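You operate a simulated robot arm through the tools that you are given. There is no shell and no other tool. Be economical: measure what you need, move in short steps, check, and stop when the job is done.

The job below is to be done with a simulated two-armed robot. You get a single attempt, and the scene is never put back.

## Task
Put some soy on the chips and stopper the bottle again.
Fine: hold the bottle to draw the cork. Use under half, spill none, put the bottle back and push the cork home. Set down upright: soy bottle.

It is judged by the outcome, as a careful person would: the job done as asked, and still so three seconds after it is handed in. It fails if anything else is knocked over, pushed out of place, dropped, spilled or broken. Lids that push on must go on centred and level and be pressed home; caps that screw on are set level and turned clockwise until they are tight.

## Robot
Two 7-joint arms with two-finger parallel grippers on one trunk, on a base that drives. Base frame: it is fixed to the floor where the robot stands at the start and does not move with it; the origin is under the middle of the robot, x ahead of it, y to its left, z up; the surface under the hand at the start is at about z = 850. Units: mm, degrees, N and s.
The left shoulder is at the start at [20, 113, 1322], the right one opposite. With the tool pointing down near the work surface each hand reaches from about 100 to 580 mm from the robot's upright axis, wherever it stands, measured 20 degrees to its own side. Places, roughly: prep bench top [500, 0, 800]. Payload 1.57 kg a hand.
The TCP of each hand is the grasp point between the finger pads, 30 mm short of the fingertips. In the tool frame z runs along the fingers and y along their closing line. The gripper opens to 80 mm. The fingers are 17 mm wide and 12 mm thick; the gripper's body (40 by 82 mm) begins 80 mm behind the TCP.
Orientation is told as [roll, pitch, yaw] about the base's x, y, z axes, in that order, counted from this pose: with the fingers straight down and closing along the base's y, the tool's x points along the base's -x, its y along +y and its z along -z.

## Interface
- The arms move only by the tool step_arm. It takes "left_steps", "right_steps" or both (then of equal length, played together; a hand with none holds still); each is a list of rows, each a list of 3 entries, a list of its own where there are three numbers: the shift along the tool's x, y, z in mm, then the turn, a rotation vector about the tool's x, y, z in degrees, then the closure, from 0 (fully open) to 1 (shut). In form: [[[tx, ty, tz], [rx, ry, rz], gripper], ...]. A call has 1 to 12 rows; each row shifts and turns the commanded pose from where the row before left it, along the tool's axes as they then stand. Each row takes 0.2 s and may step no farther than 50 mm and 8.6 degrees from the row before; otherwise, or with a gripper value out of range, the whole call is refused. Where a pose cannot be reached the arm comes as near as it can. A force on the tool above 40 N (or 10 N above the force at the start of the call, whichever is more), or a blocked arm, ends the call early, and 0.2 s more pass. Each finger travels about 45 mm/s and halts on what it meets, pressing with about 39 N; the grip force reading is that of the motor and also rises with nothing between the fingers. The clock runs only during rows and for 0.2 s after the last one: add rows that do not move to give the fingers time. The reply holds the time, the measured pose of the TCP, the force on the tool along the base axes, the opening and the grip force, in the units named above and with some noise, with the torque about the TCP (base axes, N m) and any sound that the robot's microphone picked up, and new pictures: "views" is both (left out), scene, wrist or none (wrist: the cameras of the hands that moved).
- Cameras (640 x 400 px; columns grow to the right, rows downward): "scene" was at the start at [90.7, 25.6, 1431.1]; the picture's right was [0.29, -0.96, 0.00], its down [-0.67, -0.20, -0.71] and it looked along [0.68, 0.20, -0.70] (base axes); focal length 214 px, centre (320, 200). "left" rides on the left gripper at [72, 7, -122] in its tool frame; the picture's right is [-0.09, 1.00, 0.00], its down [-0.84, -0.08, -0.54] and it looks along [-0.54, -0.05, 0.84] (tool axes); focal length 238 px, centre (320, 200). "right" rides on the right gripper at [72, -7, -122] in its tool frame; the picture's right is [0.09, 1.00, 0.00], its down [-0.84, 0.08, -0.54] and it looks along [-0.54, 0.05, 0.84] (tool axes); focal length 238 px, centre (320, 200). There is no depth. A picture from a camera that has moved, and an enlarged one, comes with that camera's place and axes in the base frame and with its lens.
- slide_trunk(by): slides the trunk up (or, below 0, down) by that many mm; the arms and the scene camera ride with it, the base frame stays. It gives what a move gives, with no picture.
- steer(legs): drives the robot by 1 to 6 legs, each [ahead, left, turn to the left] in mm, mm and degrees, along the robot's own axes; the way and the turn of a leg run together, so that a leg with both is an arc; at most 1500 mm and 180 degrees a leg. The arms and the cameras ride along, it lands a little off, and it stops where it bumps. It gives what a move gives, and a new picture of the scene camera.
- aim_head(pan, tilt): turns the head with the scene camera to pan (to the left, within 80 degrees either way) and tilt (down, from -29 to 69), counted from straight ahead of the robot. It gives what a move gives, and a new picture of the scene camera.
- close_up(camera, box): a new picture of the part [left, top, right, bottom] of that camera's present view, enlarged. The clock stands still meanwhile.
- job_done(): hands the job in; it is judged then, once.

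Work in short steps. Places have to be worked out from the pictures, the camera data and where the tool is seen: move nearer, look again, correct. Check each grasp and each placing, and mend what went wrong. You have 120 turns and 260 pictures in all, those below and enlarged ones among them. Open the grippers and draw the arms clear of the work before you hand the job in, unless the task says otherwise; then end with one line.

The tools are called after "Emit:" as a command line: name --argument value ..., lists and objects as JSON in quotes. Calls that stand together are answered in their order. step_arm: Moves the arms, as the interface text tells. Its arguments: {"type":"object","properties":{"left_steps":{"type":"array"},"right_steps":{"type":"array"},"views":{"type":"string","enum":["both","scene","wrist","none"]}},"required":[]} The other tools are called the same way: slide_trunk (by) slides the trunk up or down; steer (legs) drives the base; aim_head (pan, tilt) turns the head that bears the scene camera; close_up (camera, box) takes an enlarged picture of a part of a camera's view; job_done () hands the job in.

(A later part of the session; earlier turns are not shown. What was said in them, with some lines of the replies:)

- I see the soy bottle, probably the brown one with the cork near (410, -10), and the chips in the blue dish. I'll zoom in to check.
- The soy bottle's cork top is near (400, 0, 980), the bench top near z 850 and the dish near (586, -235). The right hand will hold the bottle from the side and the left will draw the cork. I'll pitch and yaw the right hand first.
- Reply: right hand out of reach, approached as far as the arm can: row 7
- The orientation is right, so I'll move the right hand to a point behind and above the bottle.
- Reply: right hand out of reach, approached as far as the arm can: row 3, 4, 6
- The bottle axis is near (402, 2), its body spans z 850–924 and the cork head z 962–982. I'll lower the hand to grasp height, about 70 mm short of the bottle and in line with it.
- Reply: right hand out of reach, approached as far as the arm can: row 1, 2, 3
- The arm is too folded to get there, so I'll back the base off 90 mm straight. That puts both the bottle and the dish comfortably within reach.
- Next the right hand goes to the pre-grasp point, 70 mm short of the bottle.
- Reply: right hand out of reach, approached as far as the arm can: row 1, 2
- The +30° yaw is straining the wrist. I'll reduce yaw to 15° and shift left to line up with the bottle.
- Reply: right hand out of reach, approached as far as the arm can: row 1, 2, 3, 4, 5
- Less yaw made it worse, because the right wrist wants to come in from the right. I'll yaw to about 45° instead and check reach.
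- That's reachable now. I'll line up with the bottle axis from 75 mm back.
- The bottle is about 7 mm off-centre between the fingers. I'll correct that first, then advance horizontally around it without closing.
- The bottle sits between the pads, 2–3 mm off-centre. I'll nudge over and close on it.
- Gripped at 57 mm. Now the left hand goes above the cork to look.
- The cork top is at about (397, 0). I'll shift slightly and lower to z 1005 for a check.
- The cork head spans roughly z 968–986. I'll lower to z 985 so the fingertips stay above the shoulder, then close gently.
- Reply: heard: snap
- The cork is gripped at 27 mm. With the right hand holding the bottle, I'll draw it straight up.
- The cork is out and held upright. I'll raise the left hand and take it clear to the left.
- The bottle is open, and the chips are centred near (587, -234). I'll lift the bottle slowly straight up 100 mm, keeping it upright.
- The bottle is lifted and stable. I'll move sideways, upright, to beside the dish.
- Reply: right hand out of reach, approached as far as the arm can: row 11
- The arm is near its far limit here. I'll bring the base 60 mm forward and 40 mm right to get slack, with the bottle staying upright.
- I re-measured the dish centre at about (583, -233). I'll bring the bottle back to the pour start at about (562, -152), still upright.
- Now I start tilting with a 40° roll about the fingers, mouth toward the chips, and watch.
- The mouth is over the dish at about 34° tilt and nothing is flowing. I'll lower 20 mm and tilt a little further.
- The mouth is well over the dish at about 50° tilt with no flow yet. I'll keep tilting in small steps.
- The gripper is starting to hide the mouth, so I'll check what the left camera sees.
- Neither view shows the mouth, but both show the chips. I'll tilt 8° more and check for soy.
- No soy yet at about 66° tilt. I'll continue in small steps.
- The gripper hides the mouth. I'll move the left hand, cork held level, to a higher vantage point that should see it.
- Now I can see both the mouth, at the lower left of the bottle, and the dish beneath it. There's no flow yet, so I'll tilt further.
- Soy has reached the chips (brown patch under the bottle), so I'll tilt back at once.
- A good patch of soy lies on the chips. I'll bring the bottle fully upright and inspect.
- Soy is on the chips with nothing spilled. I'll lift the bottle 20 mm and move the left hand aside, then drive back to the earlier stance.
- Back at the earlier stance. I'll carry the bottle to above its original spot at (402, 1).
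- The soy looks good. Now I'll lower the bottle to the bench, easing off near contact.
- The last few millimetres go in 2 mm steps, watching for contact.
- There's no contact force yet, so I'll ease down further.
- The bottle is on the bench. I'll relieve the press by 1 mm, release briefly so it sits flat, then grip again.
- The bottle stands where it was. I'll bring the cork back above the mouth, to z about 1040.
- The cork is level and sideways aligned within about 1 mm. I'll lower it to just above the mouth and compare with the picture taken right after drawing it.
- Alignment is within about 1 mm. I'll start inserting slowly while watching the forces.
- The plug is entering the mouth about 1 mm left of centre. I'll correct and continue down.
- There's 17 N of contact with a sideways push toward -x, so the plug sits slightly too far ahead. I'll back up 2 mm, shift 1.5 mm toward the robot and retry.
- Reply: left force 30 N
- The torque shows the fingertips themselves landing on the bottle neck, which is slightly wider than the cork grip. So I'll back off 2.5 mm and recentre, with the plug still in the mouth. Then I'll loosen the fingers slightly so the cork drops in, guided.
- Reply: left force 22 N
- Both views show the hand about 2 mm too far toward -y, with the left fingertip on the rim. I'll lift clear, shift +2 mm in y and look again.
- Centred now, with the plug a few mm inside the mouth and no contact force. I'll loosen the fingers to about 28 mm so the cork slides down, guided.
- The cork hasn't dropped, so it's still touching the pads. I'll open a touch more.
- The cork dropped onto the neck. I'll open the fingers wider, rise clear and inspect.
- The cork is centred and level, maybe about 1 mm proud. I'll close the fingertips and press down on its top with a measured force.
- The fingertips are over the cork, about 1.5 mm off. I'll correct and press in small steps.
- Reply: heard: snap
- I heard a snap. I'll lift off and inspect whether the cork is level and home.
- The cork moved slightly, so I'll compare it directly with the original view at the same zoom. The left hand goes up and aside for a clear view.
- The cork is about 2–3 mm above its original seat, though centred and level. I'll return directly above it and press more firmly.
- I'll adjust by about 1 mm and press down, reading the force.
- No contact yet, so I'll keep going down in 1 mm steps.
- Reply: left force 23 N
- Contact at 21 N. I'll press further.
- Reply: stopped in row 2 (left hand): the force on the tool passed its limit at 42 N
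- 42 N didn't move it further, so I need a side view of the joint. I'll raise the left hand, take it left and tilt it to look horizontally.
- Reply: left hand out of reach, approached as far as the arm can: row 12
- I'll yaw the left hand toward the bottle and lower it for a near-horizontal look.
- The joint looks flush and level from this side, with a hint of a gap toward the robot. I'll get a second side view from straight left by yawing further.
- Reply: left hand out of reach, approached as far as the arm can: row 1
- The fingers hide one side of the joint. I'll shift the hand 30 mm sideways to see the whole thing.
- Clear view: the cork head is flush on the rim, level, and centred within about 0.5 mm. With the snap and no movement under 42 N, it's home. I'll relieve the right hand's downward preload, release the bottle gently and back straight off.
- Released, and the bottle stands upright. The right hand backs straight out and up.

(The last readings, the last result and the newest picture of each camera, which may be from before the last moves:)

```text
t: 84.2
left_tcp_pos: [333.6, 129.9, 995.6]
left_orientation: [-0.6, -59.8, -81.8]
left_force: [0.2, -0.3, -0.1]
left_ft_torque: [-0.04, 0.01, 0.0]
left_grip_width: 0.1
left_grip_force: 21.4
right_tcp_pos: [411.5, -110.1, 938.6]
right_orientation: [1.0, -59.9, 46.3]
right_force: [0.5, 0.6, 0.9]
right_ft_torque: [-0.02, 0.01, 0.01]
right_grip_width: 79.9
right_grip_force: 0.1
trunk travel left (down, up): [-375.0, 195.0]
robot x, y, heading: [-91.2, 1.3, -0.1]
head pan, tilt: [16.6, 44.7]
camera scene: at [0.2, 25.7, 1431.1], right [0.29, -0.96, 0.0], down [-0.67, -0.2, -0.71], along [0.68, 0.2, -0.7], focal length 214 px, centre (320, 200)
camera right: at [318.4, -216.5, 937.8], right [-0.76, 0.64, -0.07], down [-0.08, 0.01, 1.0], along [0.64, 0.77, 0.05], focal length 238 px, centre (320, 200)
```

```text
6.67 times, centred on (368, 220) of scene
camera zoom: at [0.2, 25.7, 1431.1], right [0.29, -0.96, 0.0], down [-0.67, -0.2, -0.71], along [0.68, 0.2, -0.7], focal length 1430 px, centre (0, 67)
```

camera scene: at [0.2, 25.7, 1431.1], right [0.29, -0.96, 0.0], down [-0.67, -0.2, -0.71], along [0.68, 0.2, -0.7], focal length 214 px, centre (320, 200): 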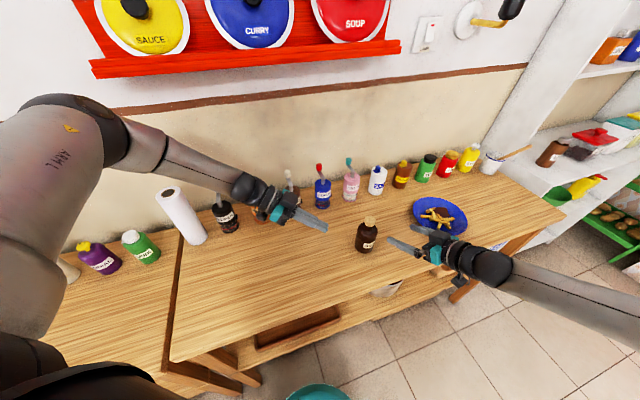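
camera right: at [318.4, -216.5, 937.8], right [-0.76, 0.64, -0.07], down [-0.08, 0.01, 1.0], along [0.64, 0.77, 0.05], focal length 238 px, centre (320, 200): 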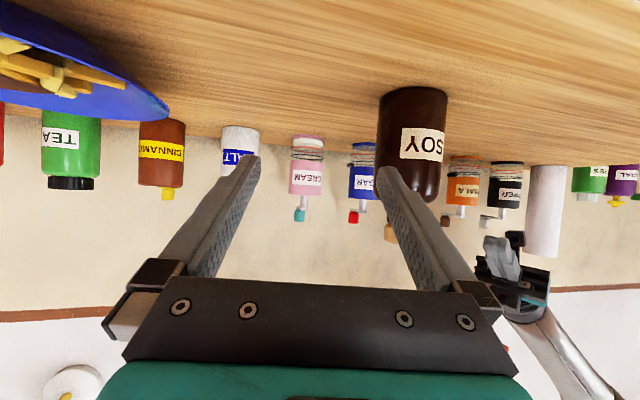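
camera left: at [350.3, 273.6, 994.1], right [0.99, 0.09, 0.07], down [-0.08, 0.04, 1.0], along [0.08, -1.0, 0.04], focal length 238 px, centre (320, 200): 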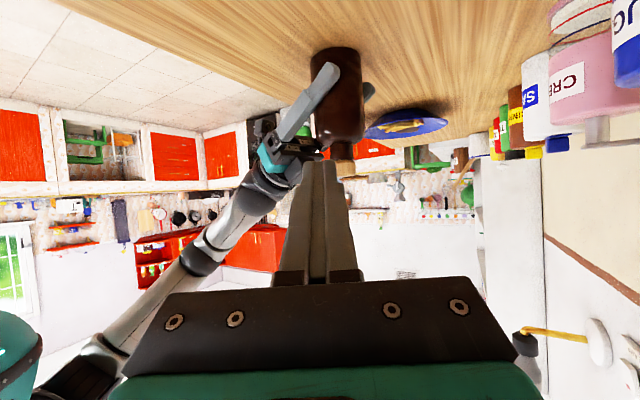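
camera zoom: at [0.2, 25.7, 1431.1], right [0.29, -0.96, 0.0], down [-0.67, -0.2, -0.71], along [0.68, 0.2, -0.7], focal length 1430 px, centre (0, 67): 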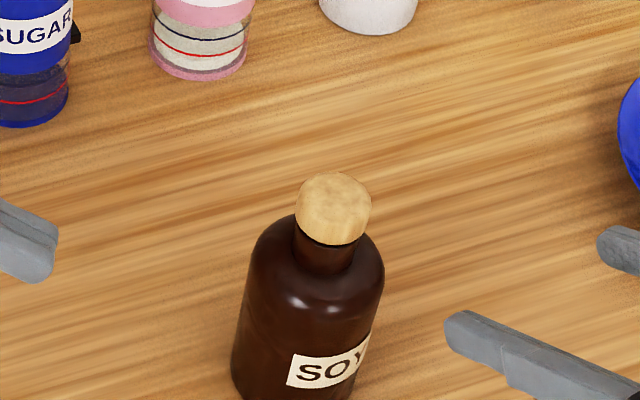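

The bottle stands freely. For certainty I'll look at the joint from exactly rim height with the left camera.

Emit:
step_arm --left_steps '[[[26, 0, 15], [0, 0, 0], 1], [[0, 0, 0], [0, 0, 0], 1], [[0, 0, 0], [0, 0, 0], 1]]' --views "none"

Emit:
close_up --camera "left" --box '[345, 165, 393, 205]'

Emit:
close_up --camera "left" --box '[300, 50, 460, 220]'

```text
t: 85.0
left_tcp_pos: [334.4, 129.0, 965.0]
left_orientation: [-0.6, -59.8, -81.7]
left_force: [-0.9, 0.3, -0.2]
left_ft_torque: [-0.02, -0.01, -0.03]
left_grip_width: 0.0
left_grip_force: 21.4
right_tcp_pos: [411.2, -110.4, 938.4]
right_orientation: [1.1, -59.9, 46.3]
right_force: [-0.3, -0.1, -0.4]
right_ft_torque: [0.03, -0.02, -0.02]
right_grip_width: 80.1
right_grip_force: 0.0
trunk travel left (down, up): [-375.0, 195.0]
robot x, y, heading: [-95.5, 1.5, 0.1]
head pan, tilt: [16.6, 44.7]
```

```text
10.00 times, centred on (369, 185) of left
camera zoom: at [321.3, 269.4, 964.1], right [0.99, 0.09, 0.07], down [-0.08, 0.04, 1.0], along [0.08, -1.0, 0.04], focal length 2384 px, centre (-170, 350)
```

zoom: 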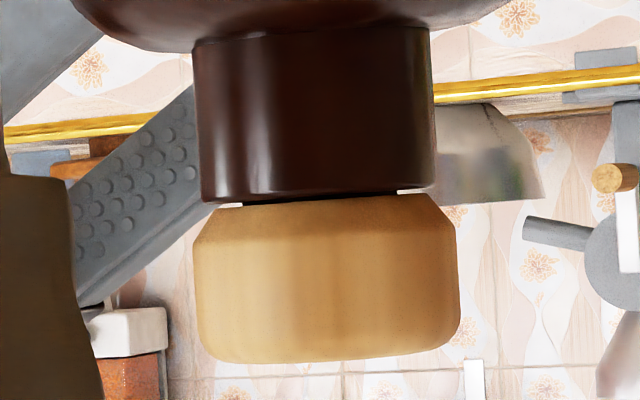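

```text
2.35 times, centred on (380, 135) of left
camera zoom: at [321.3, 269.4, 964.1], right [0.99, 0.09, 0.07], down [-0.08, 0.04, 1.0], along [0.08, -1.0, 0.04], focal length 561 px, centre (179, 353)
```

zoom: 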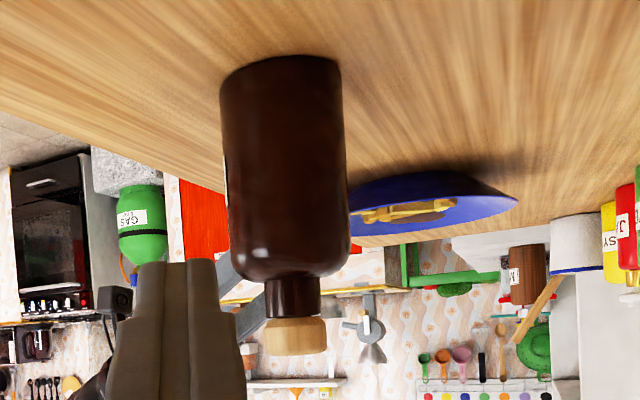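

Emit:
close_up --camera "left" --box '[357, 177, 381, 193]'

```text
16.00 times, centred on (369, 185) of left
camera zoom: at [321.3, 269.4, 964.1], right [0.99, 0.09, 0.07], down [-0.08, 0.04, 1.0], along [0.08, -1.0, 0.04], focal length 3814 px, centre (-464, 440)
```

zoom: 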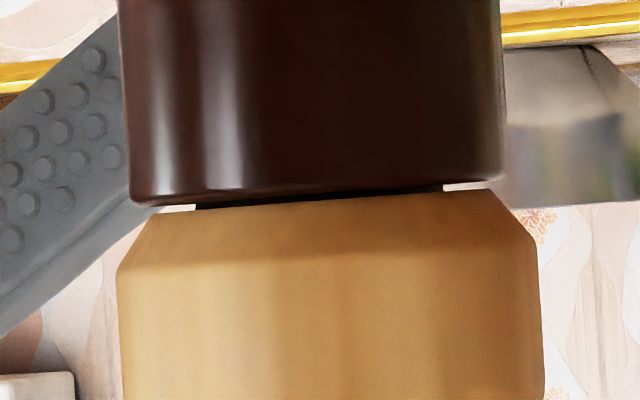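

There's a uniform, level gap of about 0.6 mm. I'd like it pressed fully home, so I'll regrip the bottle with the right hand by retracing the retreat, then press harder.

Emit:
step_arm --right_steps '[[[13, 20, 8], [0, 0, 0], 0], [[13, 20, 8], [0, 0, 0], 0], [[13, 20, 8], [0, 0, 0], 0], [[0, 20, 0], [0, 0, 0], 0], [[0, 0, 0], [0, 0, 0], 0], [[0, 0, 0], [0, 0, 0], 0]]' --left_steps '[[[0, 0, -20], [0, 0, 0], 1], [[-20, 0, -20], [0, 0, 0], 1], [[-25, 0, -14], [0, 0, 0], 1], [[-35, 0, -20], [0, 0, 0], 1], [[-35, 0, -20], [0, 0, 0], 1], [[0, 0, 0], [0, 0, 0], 1]]' --views "wrist"

```text
t: 86.3
left_tcp_pos: [359.4, 126.8, 1083.8]
left_orientation: [-0.6, -60.2, -81.8]
left_force: [0.1, -1.0, 0.2]
left_ft_torque: [-0.04, -0.04, 0.0]
left_grip_width: 0.0
left_grip_force: 21.1
left hand out of reach, approached as far as the arm can: row 4, 5
right_tcp_pos: [351.7, -54.9, 893.2]
right_orientation: [1.0, -60.0, 46.4]
right_force: [0.5, -0.1, -0.8]
right_ft_torque: [0.01, 0.0, -0.01]
right_grip_width: 79.7
right_grip_force: 0.1
trunk travel left (down, up): [-375.0, 195.0]
robot x, y, heading: [-91.9, 2.9, 0.1]
head pan, tilt: [16.6, 44.7]
camera right: at [258.8, -162.0, 892.5], right [-0.76, 0.64, -0.07], down [-0.08, 0.01, 1.0], along [0.64, 0.77, 0.05], focal length 238 px, centre (320, 200)
camera left: at [347.2, 267.2, 1082.3], right [0.99, 0.09, 0.08], down [-0.08, 0.04, 1.0], along [0.09, -1.0, 0.05], focal length 238 px, centre (320, 200)
```

right: 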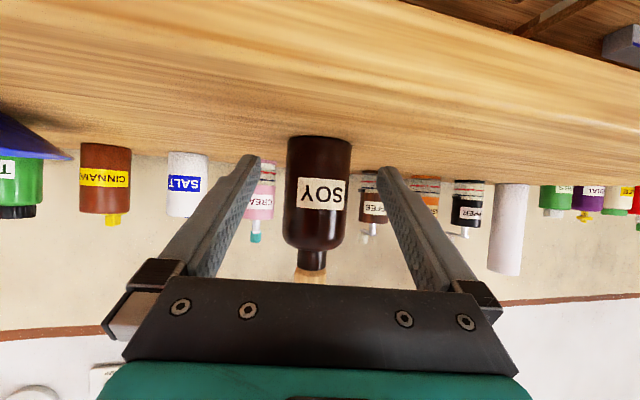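
left: 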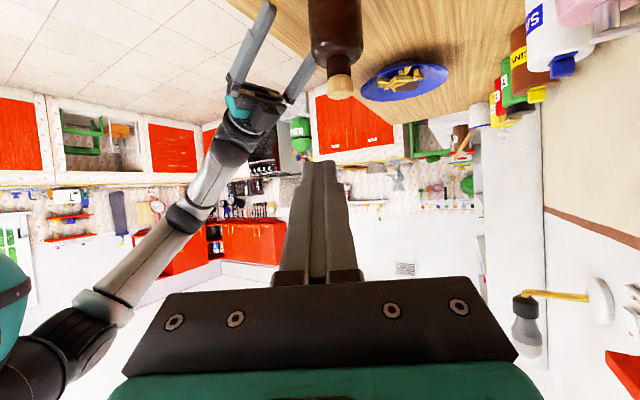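

The bottle is centred within about 2.5 mm. I'll advance and regrip, while the left hand yaws back.

Emit:
step_arm --right_steps '[[[0, 2.3, 0], [0, 0, 0], 0], [[-9.4, 0, 16.2], [0, 0, 0], 0], [[-9.4, 0, 16.2], [0, 0, 0], 0], [[-9.4, 0, 16.2], [0, 0, 0], 0], [[-8, 0, 14], [0, 0, 0], 0], [[0, 0, 0], [0, 0, 0], 0], [[0, 0, 0], [0, 0, 0], 0.25], [[0, 0, 0], [0, 0, 0], 0.6], [[0, 0, 0], [0, 0, 0], 1], [[0, 0, 0], [0, 0, 0], 1]]' --left_steps '[[[0, 0, 0], [-7.1, 0, -4.1], 1], [[0, 0, 0], [-7.1, 0, -4.1], 1], [[0, 0, 0], [-7.1, 0, -4.1], 1], [[0, 0, 0], [-7.1, 0, -4.1], 1], [[0, 0, 0], [-7.1, 0, -4.1], 1], [[0, 0, 0], [-7.1, 0, -4.1], 1], [[0, 0, 0], [-7.1, 0, -4.1], 1], [[0, 0, 0], [-7.1, 0, -4.1], 1], [[0, 0, 0], [-7.1, 0, -4.1], 1], [[0, 0, 0], [-7.1, 0, -4.1], 1]]' --views "scene"

```text
t: 88.5
left_tcp_pos: [347.1, 184.7, 1059.3]
left_orientation: [-2.1, -60.0, -8.4]
left_force: [0.7, -0.6, -0.8]
left_ft_torque: [0.02, 0.04, -0.02]
left_grip_width: 0.2
left_grip_force: 21.5
left hand out of reach, approached as far as the arm can: row 8, 9, 10
right_tcp_pos: [400.2, -0.2, 893.2]
right_orientation: [1.0, -59.8, 46.3]
right_force: [0.6, 0.6, 1.0]
right_ft_torque: [-0.01, 0.09, 0.04]
right_grip_width: 56.9
right_grip_force: 36.1
trunk travel left (down, up): [-375.0, 195.0]
robot x, y, heading: [-91.8, -4.3, 0.1]
head pan, tilt: [16.6, 44.7]
camera scene: at [0.9, 24.2, 1431.2], right [0.29, -0.96, 0.0], down [-0.67, -0.2, -0.71], along [0.68, 0.2, -0.7], focal length 214 px, centre (320, 200)
```

scene: 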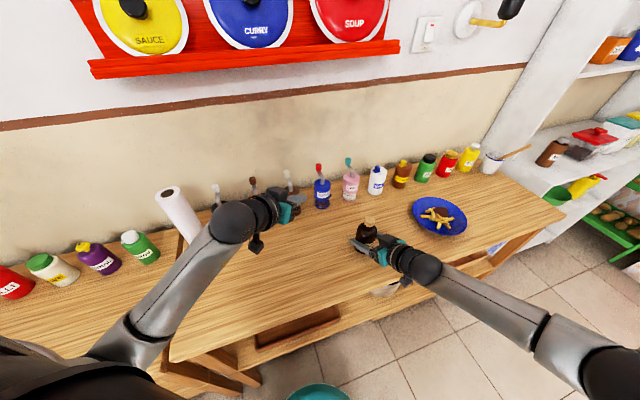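

Regripped. The left hand goes back to pointing straight down.

Emit:
step_arm --left_steps '[[[0, 0, 0], [0, 8.57, 0], 1], [[0, 0, 0], [0, 8.57, 0], 1], [[0, 0, 0], [0, 8.57, 0], 1], [[0, 0, 0], [0, 8.57, 0], 1], [[0, 0, 0], [0, 8.57, 0], 1], [[0, 0, 0], [0, 8.57, 0], 1], [[0, 0, 0], [0, 8.57, 0], 1], [[0, 0, 0], [0, 0, -8], 1], [[0, 0, 0], [0, 0, 0], 1]]' --views "none"

```text
t: 90.5
left_tcp_pos: [348.5, 186.4, 1058.3]
left_orientation: [-1.2, 0.1, -2.2]
left_force: [-0.1, 0.3, 0.6]
left_ft_torque: [-0.02, 0.0, -0.03]
left_grip_width: 0.0
left_grip_force: 21.6
right_tcp_pos: [399.4, -0.1, 893.6]
right_orientation: [1.1, -59.9, 46.4]
right_force: [-0.3, -1.0, 0.8]
right_ft_torque: [-0.05, -0.08, 0.01]
right_grip_width: 56.9
right_grip_force: 38.9
trunk travel left (down, up): [-375.0, 195.0]
robot x, y, heading: [-90.5, -0.8, -0.3]
head pan, tilt: [16.6, 44.7]
```

Emit:
step_arm --left_steps '[[[-10, -37, -6], [-1.2, 0, -2.2], 1], [[-10, -37, -6], [0, 0, 0], 1], [[-10, -37, 0], [0, 0, 0], 1], [[-10, -37, 0], [0, 0, 0], 1], [[-9, -37, 0], [0, 0, 0], 1], [[0, 0, 25], [0, 0, 0], 1], [[0, 0, 15], [0, 0, 0], 1], [[0, 0, 0], [0, 0, 0], 1], [[0, 0, 0], [0, 0, 0], 1]]' --views "none"

Emit:
close_up --camera "scene" --box '[336, 195, 400, 235]'

```text
t: 92.5
left_tcp_pos: [395.8, 0.6, 1030.2]
left_orientation: [0.1, 0.0, 0.0]
left_force: [0.0, 0.4, -0.4]
left_ft_torque: [-0.02, 0.01, 0.03]
left_grip_width: 0.3
left_grip_force: 21.3
right_tcp_pos: [399.8, -0.6, 893.5]
right_orientation: [1.0, -59.9, 46.3]
right_force: [-0.1, -0.1, 3.0]
right_ft_torque: [-0.16, -0.08, -0.03]
right_grip_width: 56.8
right_grip_force: 38.5
trunk travel left (down, up): [-375.0, 195.0]
robot x, y, heading: [-88.9, 2.5, 0.1]
head pan, tilt: [16.6, 44.7]
```

```text
10.00 times, centred on (368, 215) of scene
camera zoom: at [0.0, 25.5, 1431.2], right [0.29, -0.96, 0.0], down [-0.67, -0.2, -0.71], along [0.68, 0.2, -0.7], focal length 2145 px, centre (-160, 50)
```

zoom: 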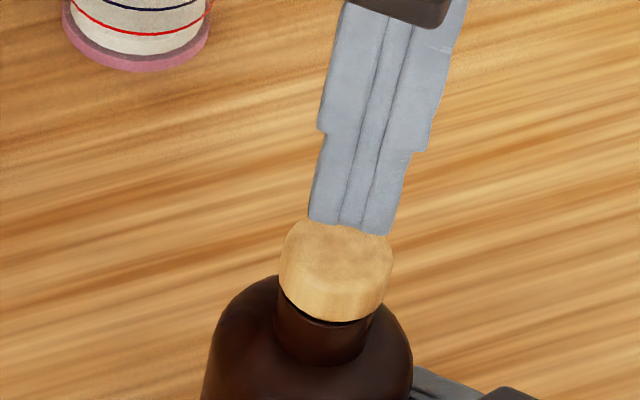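

Sideways it's aligned. I'll shift 3 mm forward, lower to just above contact, then press.

Emit:
step_arm --left_steps '[[[-3, 0, 8], [0, 0, 0], 1], [[0, 0, 8], [0, 0, 0], 1], [[0, 0, 2], [0, 0, 0], 1], [[0, 0, 1], [0, 0, 0], 1], [[0.2, 0, 1], [0, 0, 0], 1], [[0.2, 0, 1], [0, 0, 0], 1], [[0, 0, 0], [0, 0, 0], 1]]' --views "none"

Emit:
close_up --camera "scene" --box '[336, 195, 400, 235]'

```text
t: 94.2
left_tcp_pos: [397.8, 1.2, 1011.1]
left_orientation: [0.2, -0.1, -0.1]
left_force: [0.7, 1.5, 10.6]
left_ft_torque: [0.1, -0.03, 0.05]
left_grip_width: 0.1
left_grip_force: 21.5
right_tcp_pos: [398.5, -0.2, 893.3]
right_orientation: [1.0, -59.9, 46.6]
right_force: [3.4, -1.0, 0.2]
right_ft_torque: [0.03, -0.39, 0.04]
right_grip_width: 56.8
right_grip_force: 39.0
trunk travel left (down, up): [-375.0, 195.0]
robot x, y, heading: [-91.4, -0.9, 0.2]
head pan, tilt: [16.6, 44.7]
```

```text
10.00 times, centred on (368, 215) of scene
camera zoom: at [-0.1, 25.8, 1431.2], right [0.29, -0.96, 0.0], down [-0.67, -0.2, -0.71], along [0.68, 0.2, -0.7], focal length 2145 px, centre (-160, 50)
```

zoom: 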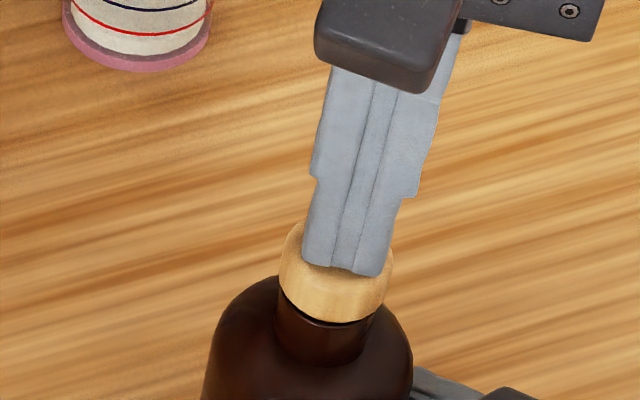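

Contact at 10.6 N with little side force. I'll press further.

Emit:
step_arm --left_steps '[[[0.3, 0, 1], [0, 0, 0], 1], [[0.3, 0, 1], [0, 0, 0], 1], [[0, 0, 0], [0, 0, 0], 1]]' --views "none"

```text
t: 95.0
left_tcp_pos: [398.5, 2.2, 1010.4]
left_orientation: [-0.1, -0.2, 0.0]
left_force: [0.3, 2.5, 29.0]
left_ft_torque: [0.06, 0.04, -0.01]
left_grip_width: 0.0
left_grip_force: 21.1
right_tcp_pos: [398.4, -0.1, 893.3]
right_orientation: [0.9, -59.8, 46.4]
right_force: [9.0, 0.6, -5.4]
right_ft_torque: [0.14, -0.56, 0.04]
right_grip_width: 56.4
right_grip_force: 39.2
trunk travel left (down, up): [-375.0, 195.0]
robot x, y, heading: [-93.0, 0.8, 0.1]
head pan, tilt: [16.6, 44.7]
```

Emit:
step_arm --left_steps '[[[0.1, 0, 0.6], [0, 0, 0], 1], [[0, 0, 0], [0, 0, 0], 1]]' --views "none"

Emit:
step_arm --left_steps '[[[0.1, 0, 0.7], [0, 0, 0], 1], [[0, 0, 0], [0, 0, 0], 1]]' --views "none"

Emit:
close_up --camera "scene" --box '[336, 195, 400, 235]'

```text
t: 95.5
left_tcp_pos: [396.5, 1.3, 1011.5]
left_orientation: [-0.1, -0.3, 0.0]
left_force: [-7.4, 3.8, 34.2]
left_ft_torque: [0.08, 0.27, -0.01]
left_grip_width: 0.0
left_grip_force: 21.0
right_tcp_pos: [398.4, 0.1, 893.7]
right_orientation: [0.9, -59.7, 46.4]
right_force: [13.6, 1.2, -9.4]
right_ft_torque: [0.26, 0.03, 0.06]
right_grip_width: 56.7
right_grip_force: 39.1
trunk travel left (down, up): [-375.0, 195.0]
robot x, y, heading: [-89.9, -3.0, -0.1]
head pan, tilt: [16.6, 44.7]
```

```text
t: 96.2
left_tcp_pos: [398.0, 0.7, 1010.5]
left_orientation: [-0.1, -0.3, 0.0]
left_force: [-10.8, 4.4, 38.6]
left_ft_torque: [0.15, 0.4, 0.02]
left_grip_width: 0.2
left_grip_force: 21.2
right_tcp_pos: [397.3, -0.2, 893.4]
right_orientation: [0.9, -59.8, 46.4]
right_force: [16.5, 1.4, -11.2]
right_ft_torque: [0.31, 0.38, -0.01]
right_grip_width: 56.8
right_grip_force: 39.0
trunk travel left (down, up): [-375.0, 195.0]
robot x, y, heading: [-85.4, 1.4, 0.0]
head pan, tilt: [16.6, 44.7]
```

```text
10.00 times, centred on (368, 215) of scene
camera zoom: at [-1.2, 26.4, 1431.3], right [0.29, -0.96, 0.0], down [-0.67, -0.2, -0.71], along [0.68, 0.2, -0.7], focal length 2145 px, centre (-160, 50)
```

zoom: 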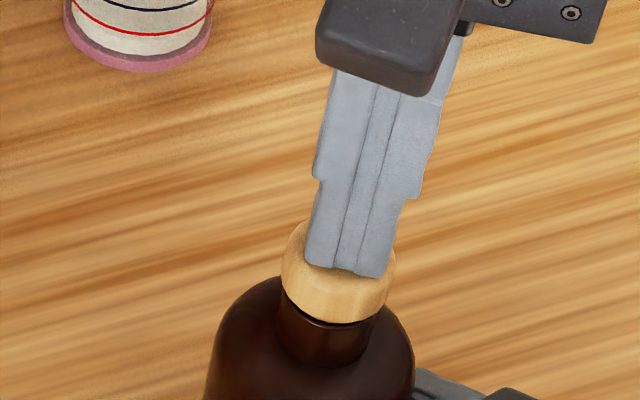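

At 39 N sustained, the cork doesn't move at all, so it's at its stop. I'll lift off and move the left hand clear.

Emit:
step_arm --left_steps '[[[0, 0, -2], [0, 0, 0], 1], [[0, 0, -4], [0, 0, 0], 1], [[0, 0, -30], [0, 0, 0], 1], [[0, 0, -40], [0, 0, 0], 1], [[8, 40, -20], [0, 0, 0], 1], [[8, 40, -20], [0, 0, 0], 1], [[8, 40, -20], [0, 0, 0], 0.5], [[8, 40, 0], [0, 0, 0], 0], [[0, 0, 0], [0, 0, 0], 0], [[0, 0, 0], [0, 0, 0], 0]]' --views "none"

Emit:
close_up --camera "scene" --box '[320, 190, 416, 250]'

```text
t: 98.3
left_tcp_pos: [361.8, 160.7, 1142.2]
left_orientation: [0.0, 0.1, 0.0]
left_force: [0.1, 0.1, -1.0]
left_ft_torque: [0.0, 0.01, 0.01]
left_grip_width: 80.3
left_grip_force: 0.1
right_tcp_pos: [399.9, -0.1, 892.9]
right_orientation: [1.0, -59.9, 46.4]
right_force: [-1.0, 1.2, 1.1]
right_ft_torque: [-0.05, 0.0, -0.03]
right_grip_width: 57.0
right_grip_force: 39.0
trunk travel left (down, up): [-375.0, 195.0]
robot x, y, heading: [-91.8, -6.1, 0.0]
head pan, tilt: [16.6, 44.7]
```

```text
6.67 times, centred on (368, 220) of scene
camera zoom: at [0.1, 25.7, 1431.1], right [0.29, -0.96, 0.0], down [-0.67, -0.2, -0.71], along [0.68, 0.2, -0.7], focal length 1430 px, centre (0, 67)
```

zoom: 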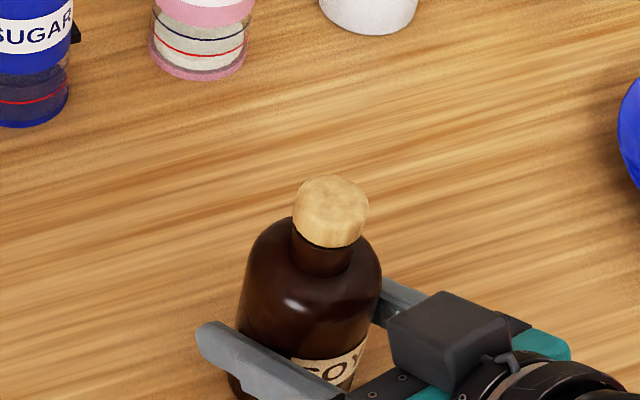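

The cork now sits essentially as in the original view. I'll release the bottle and withdraw the right hand.

Emit:
step_arm --right_steps '[[[0, 0, 0], [0, 0, 0], 0.25], [[0, 0, 0], [0, 0, 0], 0.1], [[0, 0, 0], [0, 0, 0], 0], [[0, 0, 0], [0, 0, 0], 0], [[9.4, 0, -16.2], [0, 0, 0], 0], [[9.4, 0, -16.2], [0, 0, 0], 0], [[9.4, 0, -16.2], [0, 0, 0], 0], [[9.4, 0, -16.2], [0, 0, 0], 0], [[0, -25, 0], [0, 0, 0], 0], [[-20, -30, -12], [0, 0, 0], 0], [[-30, -30, -17], [0, 0, 0], 0], [[-30, -20, -17], [0, 0, 0], 0]]' --views "both"

Emit:
close_up --camera "scene" --box '[330, 180, 490, 280]'

Emit:
close_up --camera "scene" --box '[352, 208, 384, 228]'

```text
t: 101.0
left_tcp_pos: [361.9, 159.7, 1142.7]
left_orientation: [0.2, -0.1, 0.0]
left_force: [0.0, -0.3, 0.2]
left_ft_torque: [0.01, 0.03, 0.0]
left_grip_width: 80.1
left_grip_force: 0.0
right_tcp_pos: [424.8, -126.4, 981.5]
right_orientation: [1.1, -59.8, 46.2]
right_force: [0.2, -0.2, -0.3]
right_ft_torque: [0.0, -0.01, -0.01]
right_grip_width: 79.8
right_grip_force: 0.0
trunk travel left (down, up): [-375.0, 195.0]
robot x, y, heading: [-92.6, -1.7, -0.2]
head pan, tilt: [16.6, 44.7]
camera scene: at [0.1, 25.7, 1431.1], right [0.29, -0.96, 0.0], down [-0.67, -0.2, -0.71], along [0.68, 0.2, -0.7], focal length 214 px, centre (320, 200)
camera right: at [331.2, -233.3, 982.2], right [-0.76, 0.64, -0.07], down [-0.08, 0.01, 1.0], along [0.64, 0.77, 0.04], focal length 238 px, centre (320, 200)
```

scene: 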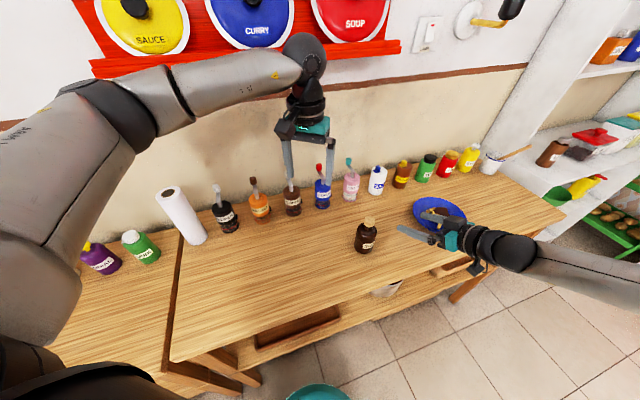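
right: 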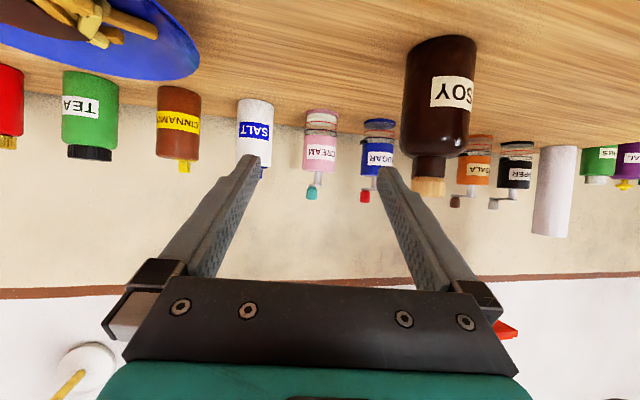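

```text
4.00 times, centred on (410, 230) of scene
camera zoom: at [0.1, 25.7, 1431.1], right [0.29, -0.96, 0.0], down [-0.67, -0.2, -0.71], along [0.68, 0.2, -0.7], focal length 858 px, centre (-40, 80)
```

zoom: 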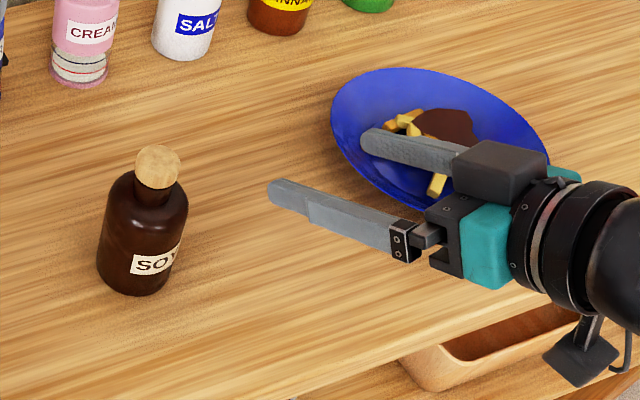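

```text
16.00 times, centred on (368, 218) of scene
camera zoom: at [0.1, 25.7, 1431.1], right [0.29, -0.96, 0.0], down [-0.67, -0.2, -0.71], along [0.68, 0.2, -0.7], focal length 3432 px, centre (-448, -88)
```

zoom: 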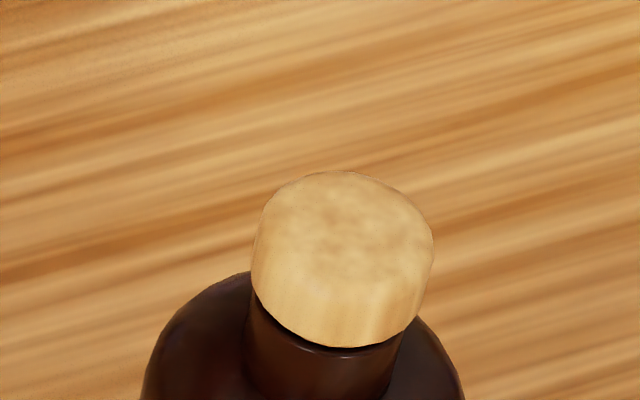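

The bottle is upright and corked, and the dish and chips are undisturbed. I'll raise the right hand well clear of the dish.

Emit:
step_arm --right_steps '[[[-33, 0, -19], [0, 0, 0], 0], [[-33, 0, -19], [0, 0, 0], 0], [[-33, 0, -19], [0, 0, 0], 0], [[-25, 0, -30], [0, 0, 0], 0], [[0, 0, 0], [0, 0, 0], 0], [[0, 0, 0], [0, 0, 0], 0]]' --views "scene"

Emit:
close_up --camera "scene" --box '[330, 180, 490, 280]'

```text
t: 102.3
left_tcp_pos: [362.6, 159.0, 1142.3]
left_orientation: [0.1, 0.1, 0.1]
left_force: [0.6, -0.4, -0.4]
left_ft_torque: [0.01, 0.03, -0.01]
left_grip_width: 79.9
left_grip_force: 0.0
right_tcp_pos: [415.9, -135.3, 1133.7]
right_orientation: [1.2, -59.8, 46.3]
right_force: [-0.4, 0.2, -0.1]
right_ft_torque: [-0.01, 0.01, -0.02]
right_grip_width: 79.9
right_grip_force: 0.2
trunk travel left (down, up): [-375.0, 195.0]
robot x, y, heading: [-91.5, 0.1, -0.0]
head pan, tilt: [16.6, 44.7]
camera scene: at [0.0, 25.7, 1431.1], right [0.29, -0.96, 0.0], down [-0.67, -0.2, -0.71], along [0.68, 0.2, -0.7], focal length 214 px, centre (320, 200)
```

scene: 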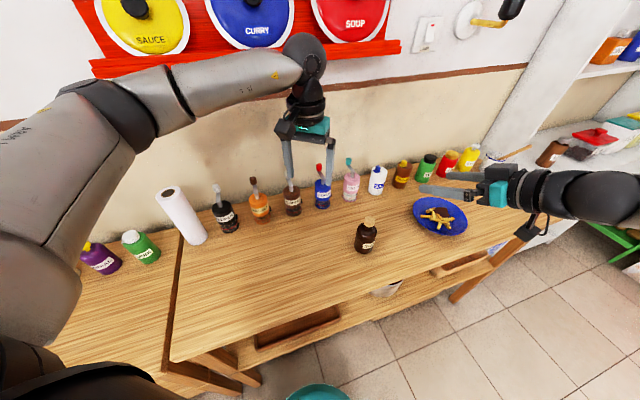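

```text
4.00 times, centred on (410, 230) of scene
camera zoom: at [0.0, 25.7, 1431.1], right [0.29, -0.96, 0.0], down [-0.67, -0.2, -0.71], along [0.68, 0.2, -0.7], focal length 858 px, centre (-40, 80)
```

zoom: 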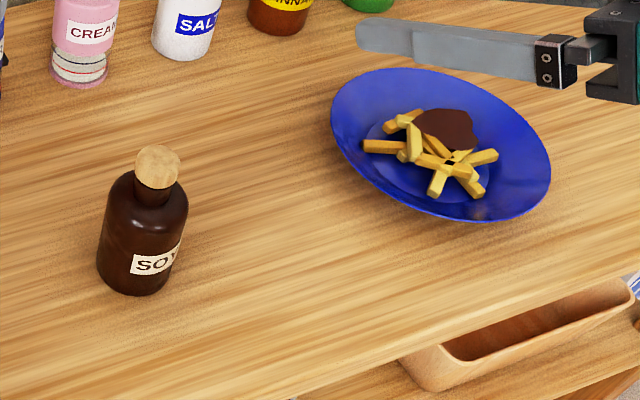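

The soy is on the chips with no spill. The bottle is back in place, upright and corked, and both hands are open and clear.

Emit:
job_done

```text
The job is handed in.
```

I poured some soy onto the chips without spilling any, put the bottle back upright where it stood, and pressed the cork in level and centred. A gap of about 0.6 mm showed under the cork head before the last press. That press held at about 39 N without moving the cork; I didn't re-measure the gap afterwards. I didn't measure how much soy was used; it was one short pour.
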